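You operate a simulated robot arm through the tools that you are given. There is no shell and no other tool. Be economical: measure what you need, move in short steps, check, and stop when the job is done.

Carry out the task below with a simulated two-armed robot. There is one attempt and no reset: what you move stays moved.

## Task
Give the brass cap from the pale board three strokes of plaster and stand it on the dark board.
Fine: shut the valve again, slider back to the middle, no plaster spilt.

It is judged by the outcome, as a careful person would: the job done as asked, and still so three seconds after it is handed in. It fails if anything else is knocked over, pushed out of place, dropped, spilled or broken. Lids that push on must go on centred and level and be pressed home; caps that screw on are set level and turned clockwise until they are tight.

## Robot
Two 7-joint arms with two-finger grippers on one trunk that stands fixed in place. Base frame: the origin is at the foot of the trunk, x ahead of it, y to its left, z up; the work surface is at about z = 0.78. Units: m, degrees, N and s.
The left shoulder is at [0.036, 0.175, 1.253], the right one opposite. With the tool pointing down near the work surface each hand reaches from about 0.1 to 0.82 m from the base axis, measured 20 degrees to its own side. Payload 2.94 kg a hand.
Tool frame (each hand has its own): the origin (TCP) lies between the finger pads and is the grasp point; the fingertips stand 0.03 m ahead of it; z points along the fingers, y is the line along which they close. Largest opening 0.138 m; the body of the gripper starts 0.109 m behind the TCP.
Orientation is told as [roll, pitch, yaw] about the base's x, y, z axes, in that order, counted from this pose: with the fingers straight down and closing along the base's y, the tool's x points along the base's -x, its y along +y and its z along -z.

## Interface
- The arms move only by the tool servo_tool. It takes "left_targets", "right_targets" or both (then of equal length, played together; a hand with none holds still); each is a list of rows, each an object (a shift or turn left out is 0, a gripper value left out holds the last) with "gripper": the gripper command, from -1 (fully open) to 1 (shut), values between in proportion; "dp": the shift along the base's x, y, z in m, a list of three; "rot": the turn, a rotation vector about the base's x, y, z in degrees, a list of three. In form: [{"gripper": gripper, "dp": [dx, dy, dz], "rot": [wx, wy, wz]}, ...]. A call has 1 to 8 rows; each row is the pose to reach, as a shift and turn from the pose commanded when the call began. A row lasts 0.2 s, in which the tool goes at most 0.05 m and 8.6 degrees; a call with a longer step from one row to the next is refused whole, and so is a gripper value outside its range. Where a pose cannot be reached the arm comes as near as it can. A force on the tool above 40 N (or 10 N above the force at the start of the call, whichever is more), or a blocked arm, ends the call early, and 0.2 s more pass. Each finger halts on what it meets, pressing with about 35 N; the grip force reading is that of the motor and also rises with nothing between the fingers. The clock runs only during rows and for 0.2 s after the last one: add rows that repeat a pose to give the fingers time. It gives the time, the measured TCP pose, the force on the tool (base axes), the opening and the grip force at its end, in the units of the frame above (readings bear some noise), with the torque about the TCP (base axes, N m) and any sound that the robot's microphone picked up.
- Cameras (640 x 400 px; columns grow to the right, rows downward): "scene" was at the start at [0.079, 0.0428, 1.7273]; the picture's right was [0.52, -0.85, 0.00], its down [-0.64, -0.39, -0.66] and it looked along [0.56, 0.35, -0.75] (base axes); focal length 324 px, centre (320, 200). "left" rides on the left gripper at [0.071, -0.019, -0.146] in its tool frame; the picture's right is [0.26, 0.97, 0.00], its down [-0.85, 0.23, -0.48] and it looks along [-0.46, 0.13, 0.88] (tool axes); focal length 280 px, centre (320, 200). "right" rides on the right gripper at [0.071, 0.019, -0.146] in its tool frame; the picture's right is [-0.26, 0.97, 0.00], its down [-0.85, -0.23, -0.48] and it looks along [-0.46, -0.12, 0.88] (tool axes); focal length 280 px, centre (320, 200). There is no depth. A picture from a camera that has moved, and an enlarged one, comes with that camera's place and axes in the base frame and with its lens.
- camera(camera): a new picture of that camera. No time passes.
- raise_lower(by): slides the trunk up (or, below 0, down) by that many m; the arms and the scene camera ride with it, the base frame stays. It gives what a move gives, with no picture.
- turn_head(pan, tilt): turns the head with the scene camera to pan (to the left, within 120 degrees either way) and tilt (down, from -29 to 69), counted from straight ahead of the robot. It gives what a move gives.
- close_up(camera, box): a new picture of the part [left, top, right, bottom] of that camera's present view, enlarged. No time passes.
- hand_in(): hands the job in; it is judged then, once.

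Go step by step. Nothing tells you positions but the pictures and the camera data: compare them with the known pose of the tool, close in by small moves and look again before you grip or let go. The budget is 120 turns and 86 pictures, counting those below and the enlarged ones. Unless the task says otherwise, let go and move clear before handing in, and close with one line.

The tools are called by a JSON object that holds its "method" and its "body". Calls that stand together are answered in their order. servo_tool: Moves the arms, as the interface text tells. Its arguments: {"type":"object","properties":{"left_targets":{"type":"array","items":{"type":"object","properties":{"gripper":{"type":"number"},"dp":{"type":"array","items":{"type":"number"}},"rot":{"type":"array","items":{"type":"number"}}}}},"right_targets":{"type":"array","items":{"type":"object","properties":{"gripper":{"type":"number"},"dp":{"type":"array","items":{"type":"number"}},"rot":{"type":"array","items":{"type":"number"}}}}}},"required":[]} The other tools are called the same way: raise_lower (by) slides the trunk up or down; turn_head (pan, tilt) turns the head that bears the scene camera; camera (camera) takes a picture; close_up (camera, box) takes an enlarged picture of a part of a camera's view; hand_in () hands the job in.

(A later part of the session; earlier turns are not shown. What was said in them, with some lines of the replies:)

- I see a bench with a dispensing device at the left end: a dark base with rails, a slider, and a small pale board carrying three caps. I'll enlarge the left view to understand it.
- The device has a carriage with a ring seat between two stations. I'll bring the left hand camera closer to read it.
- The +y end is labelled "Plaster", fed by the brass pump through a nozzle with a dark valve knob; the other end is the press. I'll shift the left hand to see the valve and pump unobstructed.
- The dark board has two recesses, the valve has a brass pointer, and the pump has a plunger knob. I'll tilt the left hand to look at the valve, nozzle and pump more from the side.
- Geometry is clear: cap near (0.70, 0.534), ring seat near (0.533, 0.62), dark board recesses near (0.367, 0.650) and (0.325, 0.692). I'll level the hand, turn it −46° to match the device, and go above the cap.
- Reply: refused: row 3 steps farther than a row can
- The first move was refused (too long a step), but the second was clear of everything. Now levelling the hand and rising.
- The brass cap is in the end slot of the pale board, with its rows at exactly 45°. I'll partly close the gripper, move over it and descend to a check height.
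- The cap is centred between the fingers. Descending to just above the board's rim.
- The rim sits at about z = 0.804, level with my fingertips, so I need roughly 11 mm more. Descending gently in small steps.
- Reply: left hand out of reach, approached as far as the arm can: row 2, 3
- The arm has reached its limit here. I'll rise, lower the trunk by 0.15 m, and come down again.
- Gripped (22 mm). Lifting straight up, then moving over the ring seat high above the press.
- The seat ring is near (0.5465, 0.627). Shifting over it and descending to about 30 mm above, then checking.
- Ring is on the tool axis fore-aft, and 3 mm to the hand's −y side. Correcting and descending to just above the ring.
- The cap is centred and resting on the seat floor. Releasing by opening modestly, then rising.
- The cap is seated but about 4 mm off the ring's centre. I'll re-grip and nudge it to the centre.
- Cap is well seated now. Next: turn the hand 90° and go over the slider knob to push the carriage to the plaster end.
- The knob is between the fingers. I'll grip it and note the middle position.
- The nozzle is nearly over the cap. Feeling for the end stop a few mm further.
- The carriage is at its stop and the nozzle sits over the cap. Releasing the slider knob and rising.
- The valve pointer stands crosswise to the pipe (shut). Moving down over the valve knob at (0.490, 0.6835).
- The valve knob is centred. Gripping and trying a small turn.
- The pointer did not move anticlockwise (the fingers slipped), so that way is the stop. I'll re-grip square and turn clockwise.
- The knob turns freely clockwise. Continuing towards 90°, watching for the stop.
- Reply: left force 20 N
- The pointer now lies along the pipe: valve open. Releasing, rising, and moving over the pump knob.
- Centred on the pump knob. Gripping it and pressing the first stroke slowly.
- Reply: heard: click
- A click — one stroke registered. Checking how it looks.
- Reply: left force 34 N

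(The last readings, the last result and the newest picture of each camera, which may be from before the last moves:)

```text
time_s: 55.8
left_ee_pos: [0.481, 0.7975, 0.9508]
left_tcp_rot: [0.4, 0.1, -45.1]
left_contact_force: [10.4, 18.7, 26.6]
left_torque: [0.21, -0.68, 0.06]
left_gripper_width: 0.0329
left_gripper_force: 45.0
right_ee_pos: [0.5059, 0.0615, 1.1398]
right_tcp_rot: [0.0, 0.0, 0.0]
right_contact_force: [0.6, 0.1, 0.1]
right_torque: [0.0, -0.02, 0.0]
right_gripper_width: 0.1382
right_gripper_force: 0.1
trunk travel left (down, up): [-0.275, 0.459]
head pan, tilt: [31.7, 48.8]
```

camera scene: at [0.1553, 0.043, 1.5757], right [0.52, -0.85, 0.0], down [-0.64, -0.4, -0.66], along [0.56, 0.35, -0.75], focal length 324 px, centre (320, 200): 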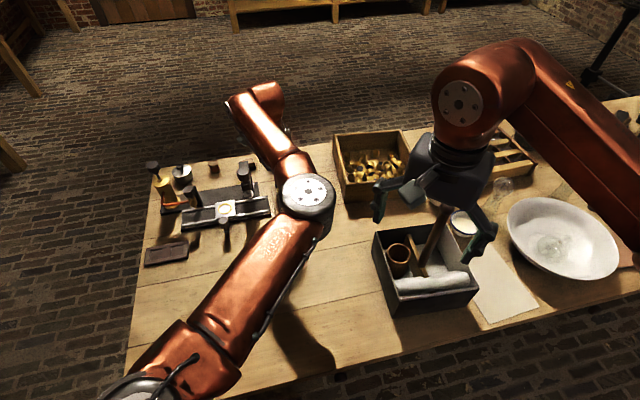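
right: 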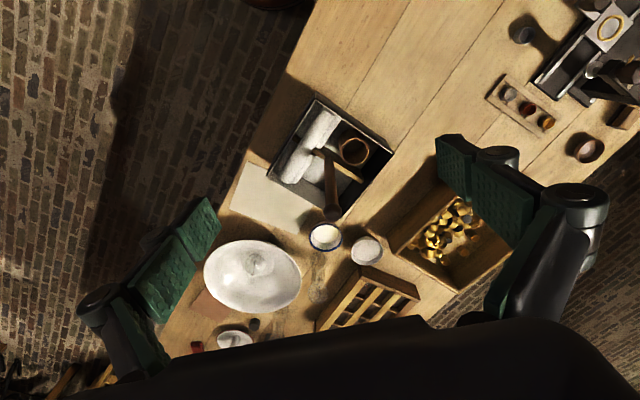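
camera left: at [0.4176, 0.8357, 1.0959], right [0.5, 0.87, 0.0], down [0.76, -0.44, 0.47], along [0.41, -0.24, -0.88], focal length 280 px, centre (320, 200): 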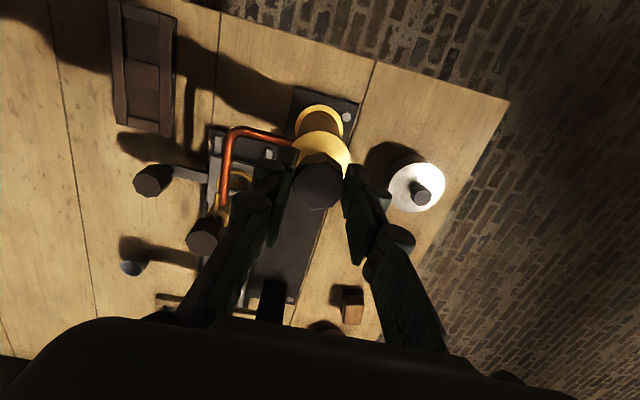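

Bottomed at 20 mm travel. Now bringing the plunger fully up.

{"method": "servo_tool", "body": {"left_targets": [{"dp": [0, 0, 0.004]}, {"dp": [0, 0, 0.009]}, {"dp": [0, 0, 0.014]}, {"dp": [0, 0, 0.019]}, {"dp": [0, 0, 0.024]}, {"dp": [0, 0, 0.0245]}]}}

{"method": "close_up", "body": {"camera": "left", "box": [180, 80, 380, 240]}}

```text
time_s: 57.1
left_ee_pos: [0.4822, 0.7977, 0.9711]
left_tcp_rot: [-0.1, 0.0, -45.1]
left_contact_force: [7.4, 5.0, -0.8]
left_torque: [0.26, -0.11, -0.07]
left_gripper_width: 0.0332
left_gripper_force: 44.9
right_ee_pos: [0.5088, 0.0643, 1.1396]
right_tcp_rot: [-0.2, 0.1, 0.1]
right_contact_force: [-0.6, 0.5, 0.5]
right_torque: [0.01, -0.03, 0.0]
right_gripper_width: 0.1379
right_gripper_force: 0.1
trunk travel left (down, up): [-0.275, 0.459]
head pan, tilt: [31.7, 48.8]
```

```text
2.50 times, centred on (280, 160) of left
camera zoom: at [0.4179, 0.8363, 1.1158], right [0.5, 0.87, 0.0], down [0.76, -0.44, 0.47], along [0.41, -0.24, -0.88], focal length 701 px, centre (420, 300)
```

zoom: 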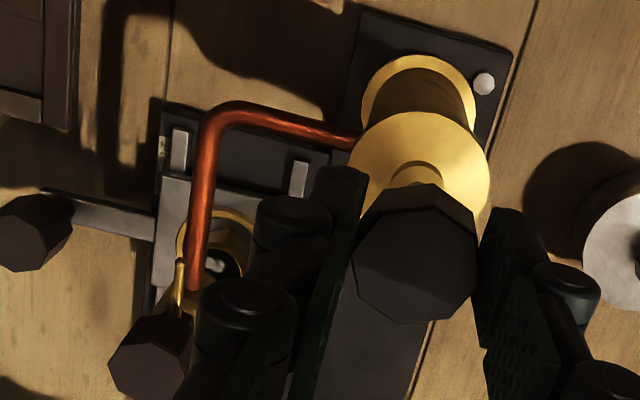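

White plaster is visible in the cap after stroke one. Second stroke.

{"method": "servo_tool", "body": {"left_targets": [{"dp": [0, 0, -0.005]}, {"dp": [0, 0, -0.01]}, {"dp": [0, 0, -0.015]}, {"dp": [0, 0, -0.0205]}, {"dp": [0, 0, -0.0215]}]}}

{"method": "servo_tool", "body": {"left_targets": [{"dp": [0, 0, 0.005]}, {"dp": [0, 0, 0.01]}, {"dp": [0, 0, 0.015]}, {"dp": [0, 0, 0.0205]}, {"dp": [0, 0, 0.0215]}, {"dp": [0, 0, 0.0215]}]}}

{"method": "close_up", "body": {"camera": "left", "box": [220, 150, 280, 200]}}

```text
time_s: 58.4
left_ee_pos: [0.4812, 0.7972, 0.95]
left_tcp_rot: [0.1, 0.1, -45.1]
left_contact_force: [8.1, 5.8, 6.9]
left_torque: [-0.1, -0.4, -0.06]
left_gripper_width: 0.0326
left_gripper_force: 45.3
right_ee_pos: [0.5071, 0.0618, 1.139]
right_tcp_rot: [0.0, 0.1, 0.0]
right_contact_force: [0.3, 0.0, 0.3]
right_torque: [-0.04, 0.03, 0.01]
right_gripper_width: 0.1379
right_gripper_force: 0.0
trunk travel left (down, up): [-0.275, 0.459]
head pan, tilt: [31.7, 48.8]
heard: click
```

```text
time_s: 59.8
left_ee_pos: [0.4818, 0.7977, 0.9707]
left_tcp_rot: [-0.1, 0.2, -45.1]
left_contact_force: [7.1, 3.5, 0.3]
left_torque: [0.22, -0.01, 0.04]
left_gripper_width: 0.033
left_gripper_force: 45.2
right_ee_pos: [0.5075, 0.063, 1.1398]
right_tcp_rot: [0.0, 0.1, 0.0]
right_contact_force: [0.2, 0.0, 0.8]
right_torque: [0.03, 0.0, -0.02]
right_gripper_width: 0.1383
right_gripper_force: 0.1
trunk travel left (down, up): [-0.275, 0.459]
head pan, tilt: [31.7, 48.8]
```

```text
8.00 times, centred on (250, 175) of left
camera zoom: at [0.4179, 0.836, 1.1157], right [0.5, 0.87, 0.0], down [0.76, -0.44, 0.47], along [0.41, -0.24, -0.88], focal length 2243 px, centre (880, 400)
```

zoom: 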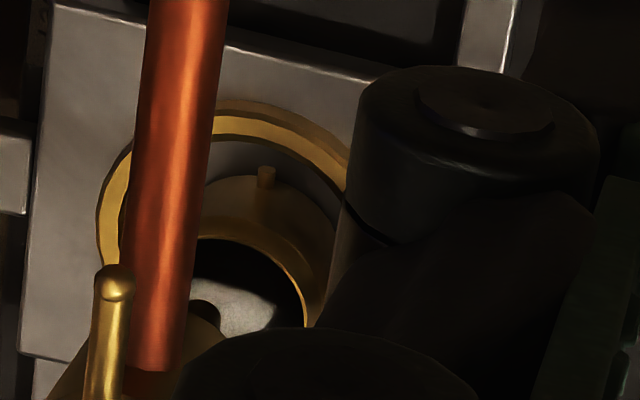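

Two clicks, plaster in the cap, nothing spilt. Third stroke.

{"method": "servo_tool", "body": {"left_targets": [{"dp": [0, 0, -0.005]}, {"dp": [0, 0, -0.01]}, {"dp": [0, 0, -0.015]}, {"dp": [0, 0, -0.0205]}, {"dp": [0, 0, -0.0215]}]}}

{"method": "servo_tool", "body": {"left_targets": [{"dp": [0, 0, 0.005]}, {"dp": [0, 0, 0.01]}, {"dp": [0, 0, 0.015]}, {"dp": [0, 0, 0.0205]}, {"dp": [0, 0, 0.0215]}, {"dp": [0, 0, 0.0215]}]}}

{"method": "servo_tool", "body": {"left_targets": [{"gripper": 0.3}, {}, {}, {"dp": [0, 0, 0.03]}, {"dp": [0, 0, 0.065]}, {"dp": [0, 0, 0.075]}]}}

{"method": "servo_tool", "body": {"left_targets": [{"dp": [0.002, -0.04, 0]}, {"dp": [0.005, -0.08, 0]}, {"dp": [0.009, -0.114, 0]}, {"dp": [0.009, -0.114, 0]}]}}

{"method": "camera", "body": {"camera": "left"}}

```text
time_s: 61.0
left_ee_pos: [0.4817, 0.7981, 0.9501]
left_tcp_rot: [0.1, 0.1, -45.1]
left_contact_force: [7.6, 7.5, 10.2]
left_torque: [0.09, -0.24, 0.01]
left_gripper_width: 0.0325
left_gripper_force: 44.9
right_ee_pos: [0.5065, 0.0635, 1.1406]
right_tcp_rot: [0.0, 0.1, 0.0]
right_contact_force: [-0.2, 0.3, 0.1]
right_torque: [-0.01, -0.02, -0.02]
right_gripper_width: 0.1379
right_gripper_force: 0.0
trunk travel left (down, up): [-0.275, 0.459]
head pan, tilt: [31.7, 48.8]
heard: click
```

```text
time_s: 62.4
left_ee_pos: [0.4812, 0.798, 0.9713]
left_tcp_rot: [-0.2, 0.0, -45.1]
left_contact_force: [4.4, 1.9, -1.8]
left_torque: [0.18, 0.12, 0.03]
left_gripper_width: 0.0328
left_gripper_force: 44.5
right_ee_pos: [0.5071, 0.0626, 1.1391]
right_tcp_rot: [0.0, 0.1, 0.0]
right_contact_force: [-0.6, -0.4, -0.1]
right_torque: [0.02, -0.02, 0.0]
right_gripper_width: 0.138
right_gripper_force: 0.1
trunk travel left (down, up): [-0.275, 0.459]
head pan, tilt: [31.7, 48.8]
```

```text
time_s: 63.8
left_ee_pos: [0.4817, 0.7997, 1.0476]
left_tcp_rot: [0.0, 0.1, -45.1]
left_contact_force: [-0.4, 0.3, 0.9]
left_torque: [0.0, 0.0, 0.01]
left_gripper_width: 0.0481
left_gripper_force: 0.1
right_ee_pos: [0.5079, 0.0636, 1.1394]
right_tcp_rot: [0.0, 0.0, 0.0]
right_contact_force: [-0.1, 0.1, -0.2]
right_torque: [-0.02, 0.01, -0.04]
right_gripper_width: 0.138
right_gripper_force: 0.0
trunk travel left (down, up): [-0.275, 0.459]
head pan, tilt: [31.7, 48.8]
```

```text
time_s: 64.8
left_ee_pos: [0.4896, 0.6851, 1.0468]
left_tcp_rot: [0.0, 0.0, -45.1]
left_contact_force: [0.1, 0.1, 0.2]
left_torque: [-0.04, 0.02, 0.01]
left_gripper_width: 0.0485
left_gripper_force: 0.0
right_ee_pos: [0.5064, 0.0638, 1.1396]
right_tcp_rot: [-0.1, 0.0, 0.0]
right_contact_force: [0.0, 0.3, 0.2]
right_torque: [-0.02, 0.0, 0.02]
right_gripper_width: 0.1382
right_gripper_force: 0.1
trunk travel left (down, up): [-0.275, 0.459]
head pan, tilt: [31.7, 48.8]
```

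```text
16 pictures are left
camera left: at [0.4257, 0.7225, 1.1921], right [0.5, 0.87, 0.0], down [0.76, -0.44, 0.47], along [0.41, -0.24, -0.88], focal length 280 px, centre (320, 200)
```

left: 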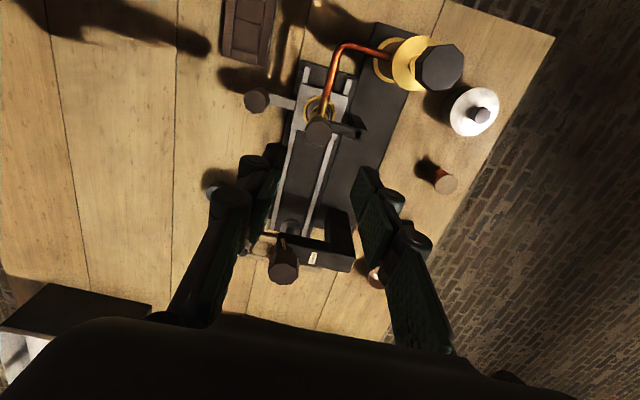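

Three clicks in total. Now down on the valve knob, grip, and turn it back 90°.

{"method": "servo_tool", "body": {"left_targets": [{"dp": [0.0005, 0, -0.04]}, {"dp": [0.0005, 0, -0.08]}, {"dp": [0.0005, 0, -0.11]}, {"dp": [0.0005, 0, -0.122]}, {"dp": [0.0005, 0, -0.122], "gripper": 0.75}, {"dp": [0.0005, 0, -0.122]}, {"dp": [0.0005, 0, -0.122]}]}}

{"method": "servo_tool", "body": {"left_targets": [{"rot": [0, 0, 8]}, {"rot": [0, 0, 16]}, {"rot": [0, 0, 24]}, {"rot": [0, 0, 32]}, {"rot": [0, 0, 40]}, {"rot": [0, 0, 48]}]}}

{"method": "servo_tool", "body": {"left_targets": [{"rot": [0, 0, 8]}, {"rot": [0, 0, 16]}, {"rot": [0, 0, 24]}, {"rot": [0, 0, 32]}, {"rot": [0, 0, 38]}, {"rot": [0, 0, 43]}]}}

{"method": "close_up", "body": {"camera": "left", "box": [250, 80, 390, 220]}}

```text
time_s: 66.3
left_ee_pos: [0.4906, 0.6841, 0.9257]
left_tcp_rot: [0.0, 0.1, -45.0]
left_contact_force: [-4.5, -5.3, -3.7]
left_torque: [-0.29, -0.02, -0.02]
left_gripper_width: 0.0277
left_gripper_force: 41.1
right_ee_pos: [0.5066, 0.062, 1.1405]
right_tcp_rot: [0.0, 0.1, 0.0]
right_contact_force: [-0.7, 0.4, 0.5]
right_torque: [0.02, -0.03, -0.01]
right_gripper_width: 0.138
right_gripper_force: 0.1
trunk travel left (down, up): [-0.275, 0.459]
head pan, tilt: [31.7, 48.8]
```

```text
time_s: 67.8
left_ee_pos: [0.4901, 0.6822, 0.9236]
left_tcp_rot: [-0.1, 0.2, 3.0]
left_contact_force: [-10.3, -19.0, -13.0]
left_torque: [-0.53, -0.34, -0.04]
left_gripper_width: 0.0272
left_gripper_force: 44.7
right_ee_pos: [0.507, 0.0609, 1.1403]
right_tcp_rot: [-0.1, 0.1, 0.0]
right_contact_force: [-0.4, -0.5, -1.0]
right_torque: [0.02, 0.0, -0.04]
right_gripper_width: 0.1381
right_gripper_force: 0.1
trunk travel left (down, up): [-0.275, 0.459]
head pan, tilt: [31.7, 48.8]
```

```text
time_s: 69.2
left_ee_pos: [0.4913, 0.6822, 0.9247]
left_tcp_rot: [0.0, 0.4, 46.0]
left_contact_force: [-11.5, -22.3, -19.3]
left_torque: [-0.84, 0.3, -0.26]
left_gripper_width: 0.0271
left_gripper_force: 45.1
right_ee_pos: [0.507, 0.0615, 1.14]
right_tcp_rot: [-0.1, 0.0, 0.0]
right_contact_force: [-0.3, -0.1, 0.2]
right_torque: [0.01, 0.03, -0.02]
right_gripper_width: 0.1379
right_gripper_force: 0.1
trunk travel left (down, up): [-0.275, 0.459]
head pan, tilt: [31.7, 48.8]
```

```text
2.86 times, centred on (320, 150) of left
camera zoom: at [0.4555, 0.6195, 1.0704], right [-0.88, 0.48, 0.0], down [0.43, 0.77, 0.47], along [0.23, 0.41, -0.88], focal length 801 px, centre (320, 343)
```

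zoom: 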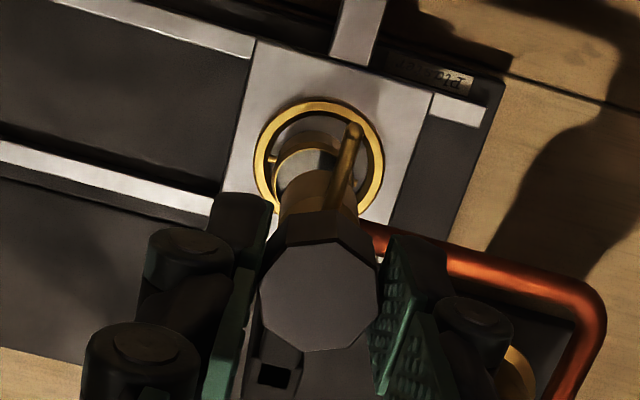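

The pointer is back crosswise against its stop: valve shut. Releasing, rising, and returning to the slider knob.

{"method": "servo_tool", "body": {"left_targets": [{"gripper": 0.3}, {}, {}, {"dp": [0, 0, 0.03]}, {"dp": [0, 0, 0.07]}, {"dp": [0, 0, 0.11]}]}}

{"method": "servo_tool", "body": {"left_targets": [{"dp": [-0.03, -0.03, 0]}, {"dp": [-0.0587, -0.0573, 0]}, {"dp": [-0.0587, -0.0573, -0.04]}, {"dp": [-0.0587, -0.0573, -0.08]}, {"dp": [-0.0587, -0.0573, -0.12]}, {"dp": [-0.0587, -0.0573, -0.12]}]}}

{"method": "camera", "body": {"camera": "left"}}

```text
time_s: 70.5
left_ee_pos: [0.4892, 0.6823, 1.036]
left_tcp_rot: [0.0, 0.1, 45.8]
left_contact_force: [-0.1, 0.3, 0.1]
left_torque: [0.0, -0.04, -0.01]
left_gripper_width: 0.0483
left_gripper_force: 0.1
right_ee_pos: [0.5057, 0.0609, 1.1389]
right_tcp_rot: [0.1, 0.1, 0.1]
right_contact_force: [0.1, 1.0, -0.3]
right_torque: [0.03, -0.01, 0.01]
right_gripper_width: 0.1383
right_gripper_force: 0.0
trunk travel left (down, up): [-0.275, 0.459]
head pan, tilt: [31.7, 48.8]
```

```text
time_s: 72.0
left_ee_pos: [0.4297, 0.6259, 0.9152]
left_tcp_rot: [0.1, 0.1, 45.9]
left_contact_force: [0.0, -0.7, -0.3]
left_torque: [0.02, -0.02, -0.01]
left_gripper_width: 0.0483
left_gripper_force: 0.1
right_ee_pos: [0.5066, 0.0614, 1.1405]
right_tcp_rot: [0.0, 0.1, 0.0]
right_contact_force: [0.1, -0.2, -0.2]
right_torque: [0.03, -0.06, -0.01]
right_gripper_width: 0.138
right_gripper_force: 0.0
trunk travel left (down, up): [-0.275, 0.459]
head pan, tilt: [31.7, 48.8]
```

```text
14 pictures are left
camera left: at [0.3942, 0.5635, 1.0594], right [-0.88, 0.48, 0.0], down [0.43, 0.77, 0.47], along [0.23, 0.42, -0.88], focal length 280 px, centre (320, 200)
```

left: 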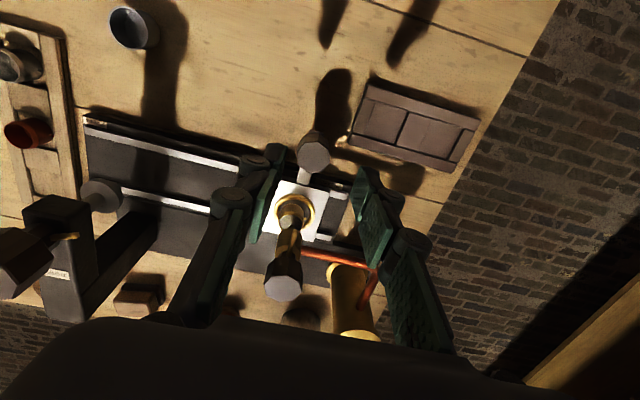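

{"method": "servo_tool", "body": {"left_targets": [{"dp": [0.003, -0.003, -0.02], "rot": [0, 0, -1]}, {"dp": [0.003, -0.003, -0.045], "rot": [0, 0, -1]}, {"dp": [0.003, -0.003, -0.061], "rot": [0, 0, -1]}, {"dp": [0.003, -0.003, -0.061], "rot": [0, 0, -1], "gripper": 0.7}, {"dp": [0.003, -0.003, -0.061], "rot": [0, 0, -1]}, {"dp": [0.003, -0.003, -0.061], "rot": [0, 0, -1]}, {"dp": [0.003, -0.003, -0.061], "rot": [0, 0, -1]}]}}

{"method": "close_up", "body": {"camera": "left", "box": [240, 150, 400, 330]}}

```text
time_s: 73.5
left_ee_pos: [0.4341, 0.6222, 0.8529]
left_tcp_rot: [0.2, 0.2, 45.0]
left_contact_force: [-1.1, -0.5, -3.9]
left_torque: [0.23, -0.21, -0.01]
left_gripper_width: 0.0271
left_gripper_force: 45.1
right_ee_pos: [0.5075, 0.0625, 1.1396]
right_tcp_rot: [0.1, 0.1, 0.0]
right_contact_force: [0.5, 0.2, 0.2]
right_torque: [-0.02, -0.02, 0.01]
right_gripper_width: 0.1381
right_gripper_force: 0.0
trunk travel left (down, up): [-0.275, 0.459]
head pan, tilt: [31.7, 48.8]
```

```text
2.22 times, centred on (320, 240) of left
camera zoom: at [0.397, 0.5608, 0.9974], right [-0.87, 0.5, 0.0], down [0.44, 0.76, 0.47], along [0.23, 0.41, -0.88], focal length 623 px, centre (320, 111)
```

zoom: 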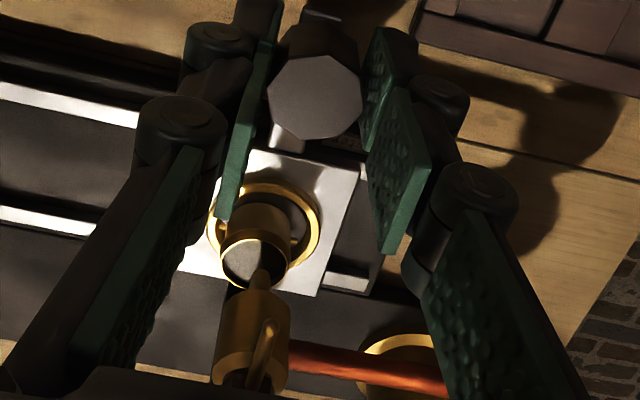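

Cap is filled cleanly. Sliding the carriage gently back to the middle.

{"method": "servo_tool", "body": {"left_targets": [{"dp": [0.002, -0.002, 0]}, {"dp": [0.006, -0.006, 0]}, {"dp": [0.012, -0.012, 0]}, {"dp": [0.018, -0.018, 0]}, {"dp": [0.024, -0.024, 0]}, {"dp": [0.029, -0.029, 0]}, {"dp": [0.033, -0.033, 0]}, {"dp": [0.035, -0.035, 0]}]}}

{"method": "servo_tool", "body": {"left_targets": [{"dp": [0.002, -0.002, 0]}, {"dp": [0.006, -0.006, 0]}, {"dp": [0.011, -0.011, 0]}, {"dp": [0.015, -0.015, 0]}, {"dp": [0.0175, -0.0175, 0]}, {"dp": [0.0185, -0.0185, 0]}, {"dp": [0.0185, -0.0185, 0]}]}}

{"method": "close_up", "body": {"camera": "left", "box": [100, 130, 480, 330]}}

```text
time_s: 75.3
left_ee_pos: [0.4699, 0.5876, 0.8528]
left_tcp_rot: [0.1, 0.3, 44.9]
left_contact_force: [-9.4, -9.4, -17.1]
left_torque: [-0.8, 0.7, -0.03]
left_gripper_width: 0.0273
left_gripper_force: 45.0
right_ee_pos: [0.5069, 0.0619, 1.1399]
right_tcp_rot: [0.0, 0.2, 0.1]
right_contact_force: [0.2, 0.3, 0.2]
right_torque: [-0.01, 0.01, 0.01]
right_gripper_width: 0.1377
right_gripper_force: 0.1
trunk travel left (down, up): [-0.275, 0.459]
head pan, tilt: [31.7, 48.8]
```

```text
time_s: 77.0
left_ee_pos: [0.4878, 0.5683, 0.8535]
left_tcp_rot: [0.1, 0.5, 44.9]
left_contact_force: [-10.7, -11.6, -23.0]
left_torque: [-0.4, 0.42, -0.01]
left_gripper_width: 0.0273
left_gripper_force: 44.8
right_ee_pos: [0.5075, 0.0625, 1.1392]
right_tcp_rot: [0.0, 0.1, 0.1]
right_contact_force: [-0.3, 0.5, 0.0]
right_torque: [0.02, 0.02, -0.04]
right_gripper_width: 0.1381
right_gripper_force: 0.0
trunk travel left (down, up): [-0.275, 0.459]
head pan, tilt: [31.7, 48.8]
```

```text
1.68 times, centred on (290, 230) of left
camera zoom: at [0.4519, 0.5071, 0.9979], right [-0.87, 0.5, 0.0], down [0.44, 0.76, 0.47], along [0.23, 0.41, -0.88], focal length 472 px, centre (370, 150)
```

zoom: 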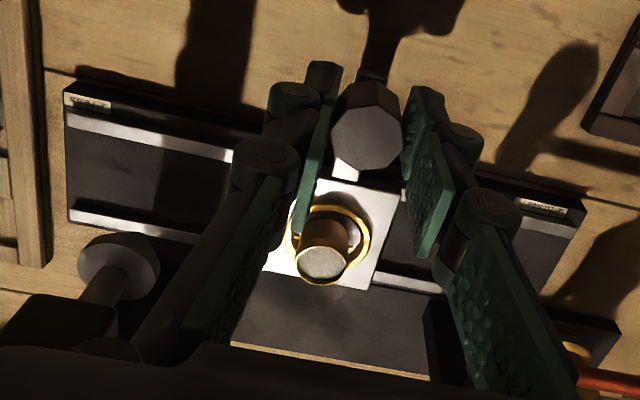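

Back at the starting coordinate. Releasing and rising, then checking the middle.

{"method": "servo_tool", "body": {"left_targets": [{"gripper": 0.5}, {"gripper": 0.3}, {}, {}]}}

{"method": "servo_tool", "body": {"left_targets": [{"dp": [0, 0, 0.03]}, {"dp": [0, 0, 0.07]}, {"dp": [0, 0, 0.11]}, {"dp": [0, 0, 0.15]}, {"dp": [0, 0, 0.18]}, {"dp": [0, 0, 0.18]}]}}

{"method": "close_up", "body": {"camera": "left", "box": [170, 80, 450, 280]}}

```text
time_s: 78.0
left_ee_pos: [0.4888, 0.57, 0.855]
left_tcp_rot: [0.1, 0.0, 45.0]
left_contact_force: [-0.7, 0.1, 0.1]
left_torque: [0.01, -0.04, 0.04]
left_gripper_width: 0.0485
left_gripper_force: 0.0
right_ee_pos: [0.5069, 0.0633, 1.1399]
right_tcp_rot: [-0.1, 0.1, 0.0]
right_contact_force: [-0.1, -1.3, -0.4]
right_torque: [0.0, 0.0, 0.01]
right_gripper_width: 0.138
right_gripper_force: 0.1
trunk travel left (down, up): [-0.275, 0.459]
head pan, tilt: [31.7, 48.8]
```

```text
time_s: 79.3
left_ee_pos: [0.4879, 0.5675, 1.0345]
left_tcp_rot: [0.1, 0.2, 44.9]
left_contact_force: [0.4, 0.0, -0.2]
left_torque: [-0.04, 0.01, 0.0]
left_gripper_width: 0.0485
left_gripper_force: 0.1
right_ee_pos: [0.5074, 0.061, 1.1405]
right_tcp_rot: [0.0, 0.1, 0.0]
right_contact_force: [-0.5, 0.4, -0.4]
right_torque: [0.0, 0.02, 0.01]
right_gripper_width: 0.1378
right_gripper_force: 0.1
trunk travel left (down, up): [-0.275, 0.459]
head pan, tilt: [31.7, 48.8]
```

```text
2.00 times, centred on (310, 180) of left
camera zoom: at [0.4515, 0.5064, 1.1793], right [-0.87, 0.5, 0.0], down [0.44, 0.76, 0.47], along [0.23, 0.41, -0.88], focal length 561 px, centre (340, 240)
```

zoom: 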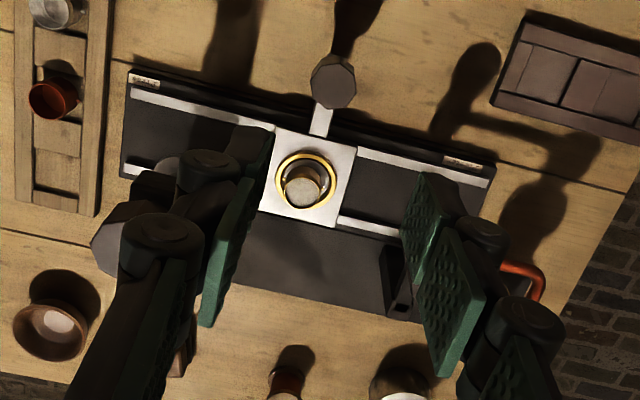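

The carriage is centred to within half a millimetre, valve shut, no spill. Now turning the hand back to −45° above the cap.

{"method": "servo_tool", "body": {"left_targets": [{"dp": [0.02, 0.02, 0], "rot": [0, 0, -8]}, {"dp": [0.04, 0.04, 0], "rot": [0, 0, -16]}, {"dp": [0.061, 0.058, 0], "rot": [0, 0, -24]}, {"dp": [0.061, 0.058, 0], "rot": [0, 0, -32]}, {"dp": [0.061, 0.058, 0], "rot": [0, 0, -40]}, {"dp": [0.061, 0.058, 0], "rot": [0, 0, -48]}]}}

{"method": "servo_tool", "body": {"left_targets": [{"rot": [0, 0, -8]}, {"rot": [0, 0, -16]}, {"rot": [0, 0, -24]}, {"rot": [0, 0, -32]}, {"rot": [0, 0, -40]}, {"dp": [0, 0, -0.03], "rot": [0, 0, -42]}, {"dp": [0, 0, -0.07], "rot": [0, 0, -42]}, {"dp": [0, 0, -0.11], "rot": [0, 0, -42]}]}}

{"method": "camera", "body": {"camera": "left"}}

```text
time_s: 80.8
left_ee_pos: [0.5493, 0.6279, 1.0331]
left_tcp_rot: [0.1, 0.1, -3.3]
left_contact_force: [0.1, 0.2, 0.6]
left_torque: [0.01, -0.02, 0.0]
left_gripper_width: 0.0484
left_gripper_force: 0.0
right_ee_pos: [0.5071, 0.0613, 1.1395]
right_tcp_rot: [0.0, 0.1, 0.0]
right_contact_force: [-0.3, 1.4, 0.8]
right_torque: [0.0, 0.02, -0.02]
right_gripper_width: 0.1378
right_gripper_force: 0.1
trunk travel left (down, up): [-0.275, 0.459]
head pan, tilt: [31.7, 48.8]
```

```text
time_s: 82.5
left_ee_pos: [0.5502, 0.6268, 0.9225]
left_tcp_rot: [0.0, 0.1, -45.2]
left_contact_force: [0.0, 0.4, 0.8]
left_torque: [0.0, -0.02, -0.01]
left_gripper_width: 0.0482
left_gripper_force: 0.0
right_ee_pos: [0.506, 0.0627, 1.138]
right_tcp_rot: [0.0, 0.1, 0.0]
right_contact_force: [-0.1, 0.4, 0.2]
right_torque: [-0.03, 0.0, -0.01]
right_gripper_width: 0.1377
right_gripper_force: 0.0
trunk travel left (down, up): [-0.275, 0.459]
head pan, tilt: [31.7, 48.8]
```

```text
10 pictures are left
camera left: at [0.4865, 0.6652, 1.0662], right [0.5, 0.87, 0.0], down [0.76, -0.44, 0.47], along [0.41, -0.24, -0.88], focal length 280 px, centre (320, 200)
```

left: 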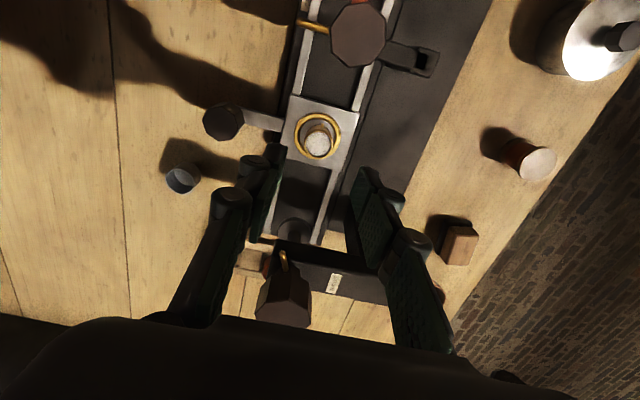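

{"method": "servo_tool", "body": {"left_targets": [{"dp": [-0.001, -0.001, -0.03]}, {"dp": [-0.001, -0.001, -0.055]}, {"dp": [-0.001, -0.001, -0.07]}, {"dp": [-0.001, -0.001, -0.077]}, {"dp": [-0.001, -0.001, -0.077]}]}}

{"method": "close_up", "body": {"camera": "left", "box": [260, 100, 380, 210]}}

```text
time_s: 83.8
left_ee_pos: [0.5483, 0.627, 0.8452]
left_tcp_rot: [0.0, 0.1, -45.2]
left_contact_force: [0.5, 0.3, -0.5]
left_torque: [0.0, 0.01, 0.01]
left_gripper_width: 0.0482
left_gripper_force: 0.1
right_ee_pos: [0.506, 0.062, 1.1392]
right_tcp_rot: [0.0, 0.1, 0.0]
right_contact_force: [-0.1, -0.5, 0.4]
right_torque: [0.01, -0.03, 0.0]
right_gripper_width: 0.1382
right_gripper_force: 0.0
trunk travel left (down, up): [-0.275, 0.459]
head pan, tilt: [31.7, 48.8]
```

```text
3.64 times, centred on (320, 155) of left
camera zoom: at [0.4845, 0.6639, 0.9917], right [0.5, 0.87, 0.0], down [0.76, -0.44, 0.47], along [0.41, -0.24, -0.88], focal length 1020 px, centre (320, 364)
```

zoom: 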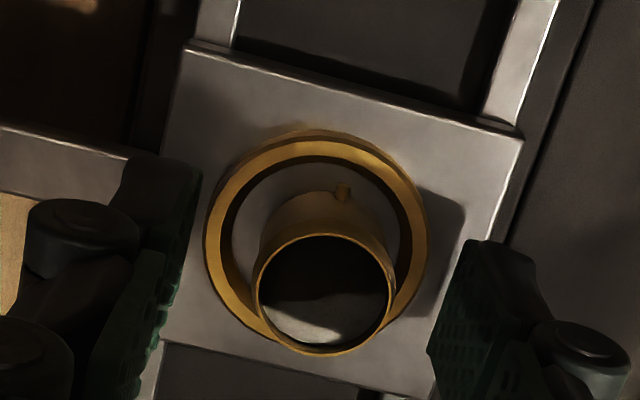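

Centred on the filled cap. Gripping and lifting slowly and level.

{"method": "servo_tool", "body": {"left_targets": [{"gripper": 0.8}, {}, {}, {}, {"dp": [0, 0, 0.003]}, {"dp": [0, 0, 0.01]}, {"dp": [0, 0, 0.02]}]}}

{"method": "servo_tool", "body": {"left_targets": [{"dp": [0, 0, 0.01]}, {"dp": [0, 0, 0.025]}, {"dp": [0, 0, 0.045]}, {"dp": [0, 0, 0.065]}, {"dp": [0, 0, 0.085]}, {"dp": [0, 0, 0.105]}, {"dp": [0, 0, 0.125]}, {"dp": [0, 0, 0.135]}]}}

{"method": "servo_tool", "body": {"left_targets": [{"dp": [-0.002, -0.002, 0], "rot": [0, 0, 3]}, {"dp": [-0.008, -0.006, 0], "rot": [0, 0, 9]}, {"dp": [-0.018, -0.01, 0], "rot": [0, 0, 15]}, {"dp": [-0.03, -0.014, 0], "rot": [0, 0, 21]}, {"dp": [-0.042, -0.018, 0], "rot": [0, 0, 27]}, {"dp": [-0.054, -0.022, 0], "rot": [0, 0, 33]}, {"dp": [-0.066, -0.024, 0], "rot": [0, 0, 39]}, {"dp": [-0.078, -0.024, 0], "rot": [0, 0, 45]}]}}

{"method": "servo_tool", "body": {"left_targets": [{"dp": [-0.012, 0.0, 0], "rot": [0, 0, 6]}, {"dp": [-0.025, 0.006, 0], "rot": [0, 0, 12]}, {"dp": [-0.04, 0.013, 0], "rot": [0, 0, 18]}, {"dp": [-0.055, 0.02, 0], "rot": [0, 0, 24]}, {"dp": [-0.07, 0.028, 0], "rot": [0, 0, 30]}, {"dp": [-0.085, 0.036, 0], "rot": [0, 0, 36]}, {"dp": [-0.098, 0.043, 0], "rot": [0, 0, 42]}, {"dp": [-0.104, 0.047, 0], "rot": [0, 0, 45]}]}}

{"method": "camera", "body": {"camera": "left"}}

```text
time_s: 85.3
left_ee_pos: [0.5478, 0.6265, 0.8663]
left_tcp_rot: [0.2, 0.1, -45.1]
left_contact_force: [-0.3, 0.0, -0.8]
left_torque: [-0.01, -0.01, -0.01]
left_gripper_width: 0.022
left_gripper_force: 35.0
right_ee_pos: [0.5065, 0.0625, 1.1392]
right_tcp_rot: [0.0, 0.1, 0.0]
right_contact_force: [-0.2, 0.1, 0.0]
right_torque: [0.04, 0.01, 0.0]
right_gripper_width: 0.1379
right_gripper_force: 0.1
trunk travel left (down, up): [-0.275, 0.459]
head pan, tilt: [31.7, 48.8]
```

```text
time_s: 87.2
left_ee_pos: [0.5494, 0.6261, 1.003]
left_tcp_rot: [0.0, 0.1, -45.0]
left_contact_force: [-0.5, 0.0, 0.4]
left_torque: [0.03, 0.0, 0.0]
left_gripper_width: 0.022
left_gripper_force: 35.2
right_ee_pos: [0.5063, 0.0613, 1.1399]
right_tcp_rot: [0.0, 0.0, -0.1]
right_contact_force: [-0.6, 0.4, 0.3]
right_torque: [0.0, -0.02, -0.02]
right_gripper_width: 0.1379
right_gripper_force: 0.0
trunk travel left (down, up): [-0.275, 0.459]
head pan, tilt: [31.7, 48.8]
```

```text
time_s: 89.0
left_ee_pos: [0.4713, 0.6032, 1.0025]
left_tcp_rot: [0.1, 0.2, 0.0]
left_contact_force: [0.2, 1.1, -0.7]
left_torque: [-0.01, 0.01, -0.05]
left_gripper_width: 0.0219
left_gripper_force: 35.0
right_ee_pos: [0.5066, 0.0623, 1.14]
right_tcp_rot: [0.0, 0.1, -0.1]
right_contact_force: [0.2, -0.1, 0.7]
right_torque: [-0.01, 0.0, -0.03]
right_gripper_width: 0.1379
right_gripper_force: 0.0
trunk travel left (down, up): [-0.275, 0.459]
head pan, tilt: [31.7, 48.8]
```

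```text
time_s: 90.8
left_ee_pos: [0.3667, 0.6494, 1.0004]
left_tcp_rot: [0.1, 0.1, 44.9]
left_contact_force: [0.4, 1.3, 0.0]
left_torque: [0.0, 0.0, 0.02]
left_gripper_width: 0.0218
left_gripper_force: 35.3
right_ee_pos: [0.5064, 0.063, 1.1395]
right_tcp_rot: [0.0, 0.0, 0.1]
right_contact_force: [-0.3, 0.3, 0.2]
right_torque: [-0.02, 0.01, 0.0]
right_gripper_width: 0.138
right_gripper_force: 0.1
trunk travel left (down, up): [-0.275, 0.459]
head pan, tilt: [31.7, 48.8]
```

```text
8 pictures are left
camera left: at [0.3302, 0.5868, 1.1462], right [-0.87, 0.5, 0.0], down [0.44, 0.76, 0.47], along [0.23, 0.41, -0.88], focal length 280 px, centre (320, 200)
```

left: 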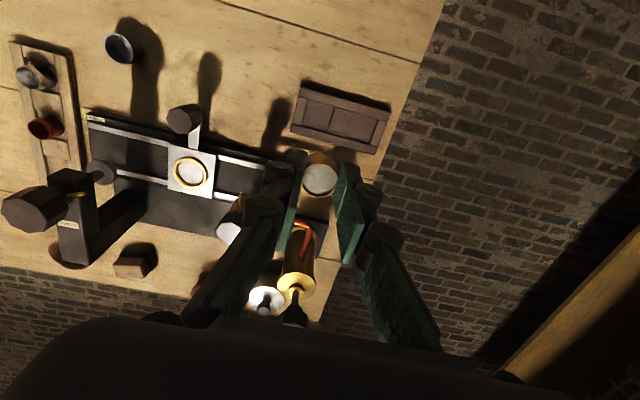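

{"method": "close_up", "body": {"camera": "left", "box": [280, 70, 400, 200]}}

```text
3.08 times, centred on (340, 135) of left
camera zoom: at [0.3302, 0.5868, 1.1462], right [-0.87, 0.5, 0.0], down [0.44, 0.76, 0.47], along [0.23, 0.41, -0.88], focal length 863 px, centre (258, 400)
```

zoom: 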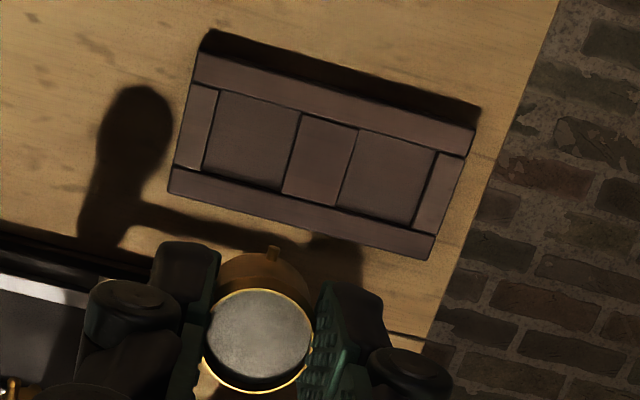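

Dark-board recess at (0.368, 0.6505) is right under the cap. Descending slowly to about 18 mm above.

{"method": "servo_tool", "body": {"left_targets": [{"dp": [0.001, 0.001, -0.01]}, {"dp": [0.001, 0.001, -0.03]}, {"dp": [0.001, 0.001, -0.055]}, {"dp": [0.001, 0.001, -0.08]}, {"dp": [0.001, 0.001, -0.105]}, {"dp": [0.001, 0.001, -0.13]}, {"dp": [0.001, 0.001, -0.147]}, {"dp": [0.001, 0.001, -0.155]}]}}

{"method": "close_up", "body": {"camera": "left", "box": [250, 90, 410, 210]}}

```text
time_s: 92.5
left_ee_pos: [0.3685, 0.6501, 0.8466]
left_tcp_rot: [0.1, 0.1, 44.9]
left_contact_force: [0.7, 0.7, -0.6]
left_torque: [0.02, 0.01, 0.0]
left_gripper_width: 0.0218
left_gripper_force: 35.4
right_ee_pos: [0.506, 0.0631, 1.1388]
right_tcp_rot: [0.0, 0.2, 0.0]
right_contact_force: [0.2, -0.6, -0.9]
right_torque: [0.03, 0.02, 0.01]
right_gripper_width: 0.1382
right_gripper_force: 0.0
trunk travel left (down, up): [-0.275, 0.459]
head pan, tilt: [31.7, 48.8]
```

```text
3.33 times, centred on (330, 150) of left
camera zoom: at [0.3306, 0.5878, 0.9909], right [-0.87, 0.5, 0.0], down [0.44, 0.76, 0.47], along [0.24, 0.41, -0.88], focal length 935 px, centre (287, 367)
```

zoom: 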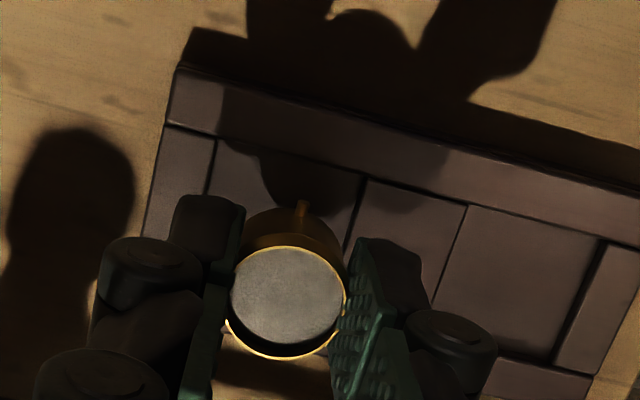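

The recess centre looks about 3 mm toward the hand's −y. Correcting and lowering a bit more.

{"method": "servo_tool", "body": {"left_targets": [{"dp": [0.0011, -0.0011, 0]}, {"dp": [0.0022, -0.0022, -0.003]}, {"dp": [0.0022, -0.0022, -0.008]}, {"dp": [0.0022, -0.0022, -0.01]}]}}

{"method": "close_up", "body": {"camera": "left", "box": [270, 110, 370, 210]}}

```text
time_s: 93.5
left_ee_pos: [0.3697, 0.6475, 0.8351]
left_tcp_rot: [0.1, 0.1, 44.9]
left_contact_force: [0.2, -0.1, 0.5]
left_torque: [0.01, 0.0, -0.01]
left_gripper_width: 0.022
left_gripper_force: 35.3
right_ee_pos: [0.5062, 0.0618, 1.1406]
right_tcp_rot: [0.0, 0.1, 0.1]
right_contact_force: [-0.3, 0.2, -0.4]
right_torque: [0.02, -0.01, -0.01]
right_gripper_width: 0.1379
right_gripper_force: 0.0
trunk travel left (down, up): [-0.275, 0.459]
head pan, tilt: [31.7, 48.8]
```

```text
4.00 times, centred on (320, 160) of left
camera zoom: at [0.3328, 0.5859, 0.9815], right [-0.87, 0.5, 0.0], down [0.44, 0.76, 0.47], along [0.24, 0.41, -0.88], focal length 1122 px, centre (320, 360)
```

zoom: 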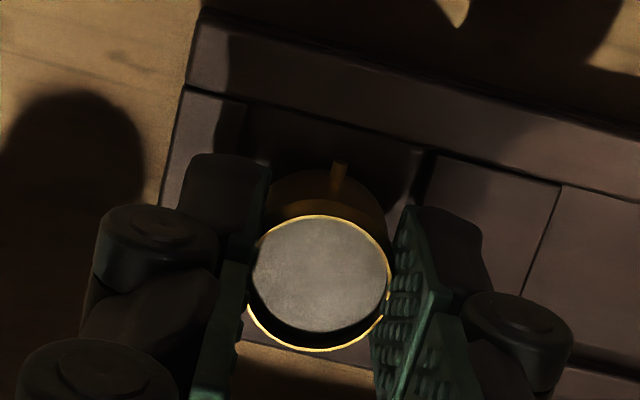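

Aligned within ~2 mm. Lowering gently to contact.

{"method": "servo_tool", "body": {"left_targets": [{"dp": [0, -0.0005, -0.003]}, {"dp": [0, -0.001, -0.006]}, {"dp": [0, -0.001, -0.0075]}]}}

```text
time_s: 94.3
left_ee_pos: [0.3705, 0.6466, 0.8302]
left_tcp_rot: [0.1, 0.1, 45.0]
left_contact_force: [0.0, 0.9, 0.1]
left_torque: [-0.02, 0.0, 0.0]
left_gripper_width: 0.0219
left_gripper_force: 35.2
right_ee_pos: [0.5071, 0.0623, 1.1397]
right_tcp_rot: [-0.1, 0.1, 0.1]
right_contact_force: [0.0, -0.2, -0.1]
right_torque: [0.0, 0.01, 0.0]
right_gripper_width: 0.1381
right_gripper_force: 0.0
trunk travel left (down, up): [-0.275, 0.459]
head pan, tilt: [31.7, 48.8]
```

{"method": "servo_tool", "body": {"left_targets": [{"dp": [0, 0, -0.001]}, {"dp": [0, 0, -0.002]}, {"dp": [0, 0, -0.003]}]}}

```text
time_s: 95.2
left_ee_pos: [0.3703, 0.646, 0.8271]
left_tcp_rot: [0.1, 0.1, 44.9]
left_contact_force: [1.5, 0.1, 0.2]
left_torque: [0.01, -0.02, -0.01]
left_gripper_width: 0.0222
left_gripper_force: 35.6
right_ee_pos: [0.5073, 0.0625, 1.1406]
right_tcp_rot: [0.0, 0.1, 0.0]
right_contact_force: [0.7, -0.8, -0.3]
right_torque: [-0.04, 0.01, 0.01]
right_gripper_width: 0.138
right_gripper_force: 0.0
trunk travel left (down, up): [-0.275, 0.459]
head pan, tilt: [31.7, 48.8]
```

{"method": "servo_tool", "body": {"left_targets": [{"dp": [0, 0, -0.001]}, {"dp": [0, 0, -0.002]}]}}

```text
time_s: 95.8
left_ee_pos: [0.3703, 0.6464, 0.8259]
left_tcp_rot: [0.2, -0.1, 44.9]
left_contact_force: [0.5, -1.7, 8.2]
left_torque: [-0.07, -0.02, 0.0]
left_gripper_width: 0.0221
left_gripper_force: 34.6
right_ee_pos: [0.5063, 0.0611, 1.1399]
right_tcp_rot: [0.0, 0.0, 0.0]
right_contact_force: [-0.1, 0.1, 0.5]
right_torque: [0.0, 0.03, 0.0]
right_gripper_width: 0.1376
right_gripper_force: 0.0
trunk travel left (down, up): [-0.275, 0.459]
head pan, tilt: [31.7, 48.8]
```

Contact at the expected floor height. Easing off, opening slightly, then rising.

{"method": "servo_tool", "body": {"left_targets": [{"dp": [0, 0, 0.001]}, {"dp": [0, 0, 0.001], "gripper": 0.6}, {"dp": [0, 0, 0.001], "gripper": 0.45}, {"dp": [0, 0, 0.001], "gripper": 0.35}, {"dp": [0, 0, 0.001]}]}}

{"method": "close_up", "body": {"camera": "left", "box": [270, 110, 370, 210]}}

```text
time_s: 97.0
left_ee_pos: [0.3701, 0.6462, 0.8269]
left_tcp_rot: [0.0, 0.0, 45.0]
left_contact_force: [0.2, 0.3, 0.2]
left_torque: [-0.01, -0.01, 0.02]
left_gripper_width: 0.0448
left_gripper_force: 0.0
right_ee_pos: [0.5065, 0.062, 1.1391]
right_tcp_rot: [0.0, 0.2, 0.1]
right_contact_force: [0.2, 0.1, -0.7]
right_torque: [-0.01, 0.02, -0.02]
right_gripper_width: 0.1379
right_gripper_force: 0.0
trunk travel left (down, up): [-0.275, 0.459]
head pan, tilt: [31.7, 48.8]
```

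```text
4.00 times, centred on (320, 160) of left
camera zoom: at [0.3329, 0.5849, 0.9711], right [-0.87, 0.5, 0.0], down [0.44, 0.76, 0.47], along [0.23, 0.41, -0.88], focal length 1122 px, centre (320, 360)
```

zoom: 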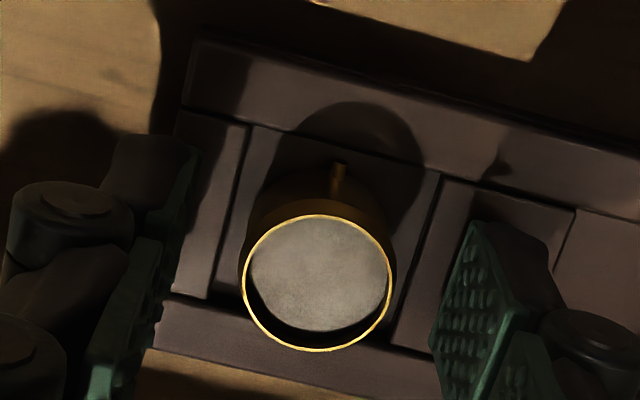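

The cap stands level in the recess, released. Rising clear.

{"method": "servo_tool", "body": {"left_targets": [{"dp": [0, 0, 0.01]}, {"dp": [0, 0, 0.03]}, {"dp": [0, 0, 0.06]}, {"dp": [0, 0, 0.1]}, {"dp": [0, 0, 0.14]}, {"dp": [-0.03, -0.03, 0.18]}, {"dp": [-0.06, -0.06, 0.21]}]}}

{"method": "camera", "body": {"camera": "left"}}

```text
refused: row 6 steps farther than a row can; nothing moved
```

```text
3 pictures are left
camera left: at [0.3329, 0.5849, 0.9711], right [-0.87, 0.5, 0.0], down [0.44, 0.76, 0.47], along [0.23, 0.41, -0.88], focal length 280 px, centre (320, 200)
```

left: 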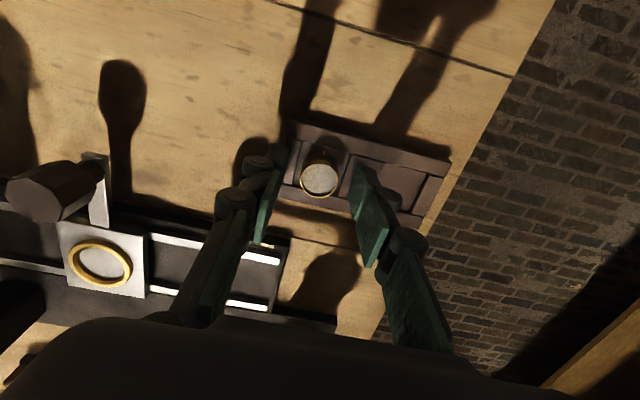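

The rise was refused for one long step; repeating it straight up in shorter steps.

{"method": "servo_tool", "body": {"left_targets": [{"dp": [0, 0, 0.01]}, {"dp": [0, 0, 0.03]}, {"dp": [0, 0, 0.06]}, {"dp": [0, 0, 0.1]}, {"dp": [0, 0, 0.14]}, {"dp": [-0.02, -0.02, 0.17]}, {"dp": [-0.04, -0.04, 0.2]}]}}

{"method": "camera", "body": {"camera": "left"}}

```text
time_s: 98.5
left_ee_pos: [0.3287, 0.6068, 1.0273]
left_tcp_rot: [0.1, 0.1, 44.9]
left_contact_force: [0.3, 0.7, -0.6]
left_torque: [0.0, -0.02, 0.0]
left_gripper_width: 0.0449
left_gripper_force: 0.0
right_ee_pos: [0.5051, 0.0612, 1.1395]
right_tcp_rot: [-0.1, 0.1, 0.0]
right_contact_force: [-0.1, -0.7, -0.6]
right_torque: [0.03, -0.03, 0.0]
right_gripper_width: 0.138
right_gripper_force: 0.1
trunk travel left (down, up): [-0.275, 0.459]
head pan, tilt: [31.7, 48.8]
```

```text
2 pictures are left
camera left: at [0.2926, 0.5443, 1.1724], right [-0.87, 0.5, 0.0], down [0.44, 0.76, 0.47], along [0.24, 0.41, -0.88], focal length 280 px, centre (320, 200)
```

left: 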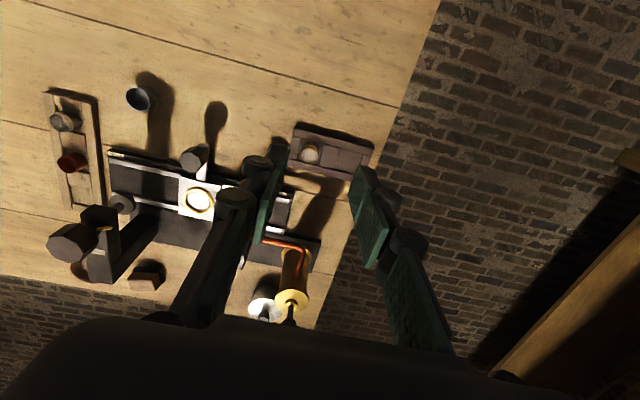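

The filled brass cap stands on the dark board, the carriage is in the middle, the valve is shut, and everything else is in place. Handing in.

{"method": "hand_in", "body": {}}

```text
The job is handed in.
```

The brass cap has its three strokes of plaster and stands level on the dark board, with the valve shut, the slider back in the middle and no spill seen in the pictures.
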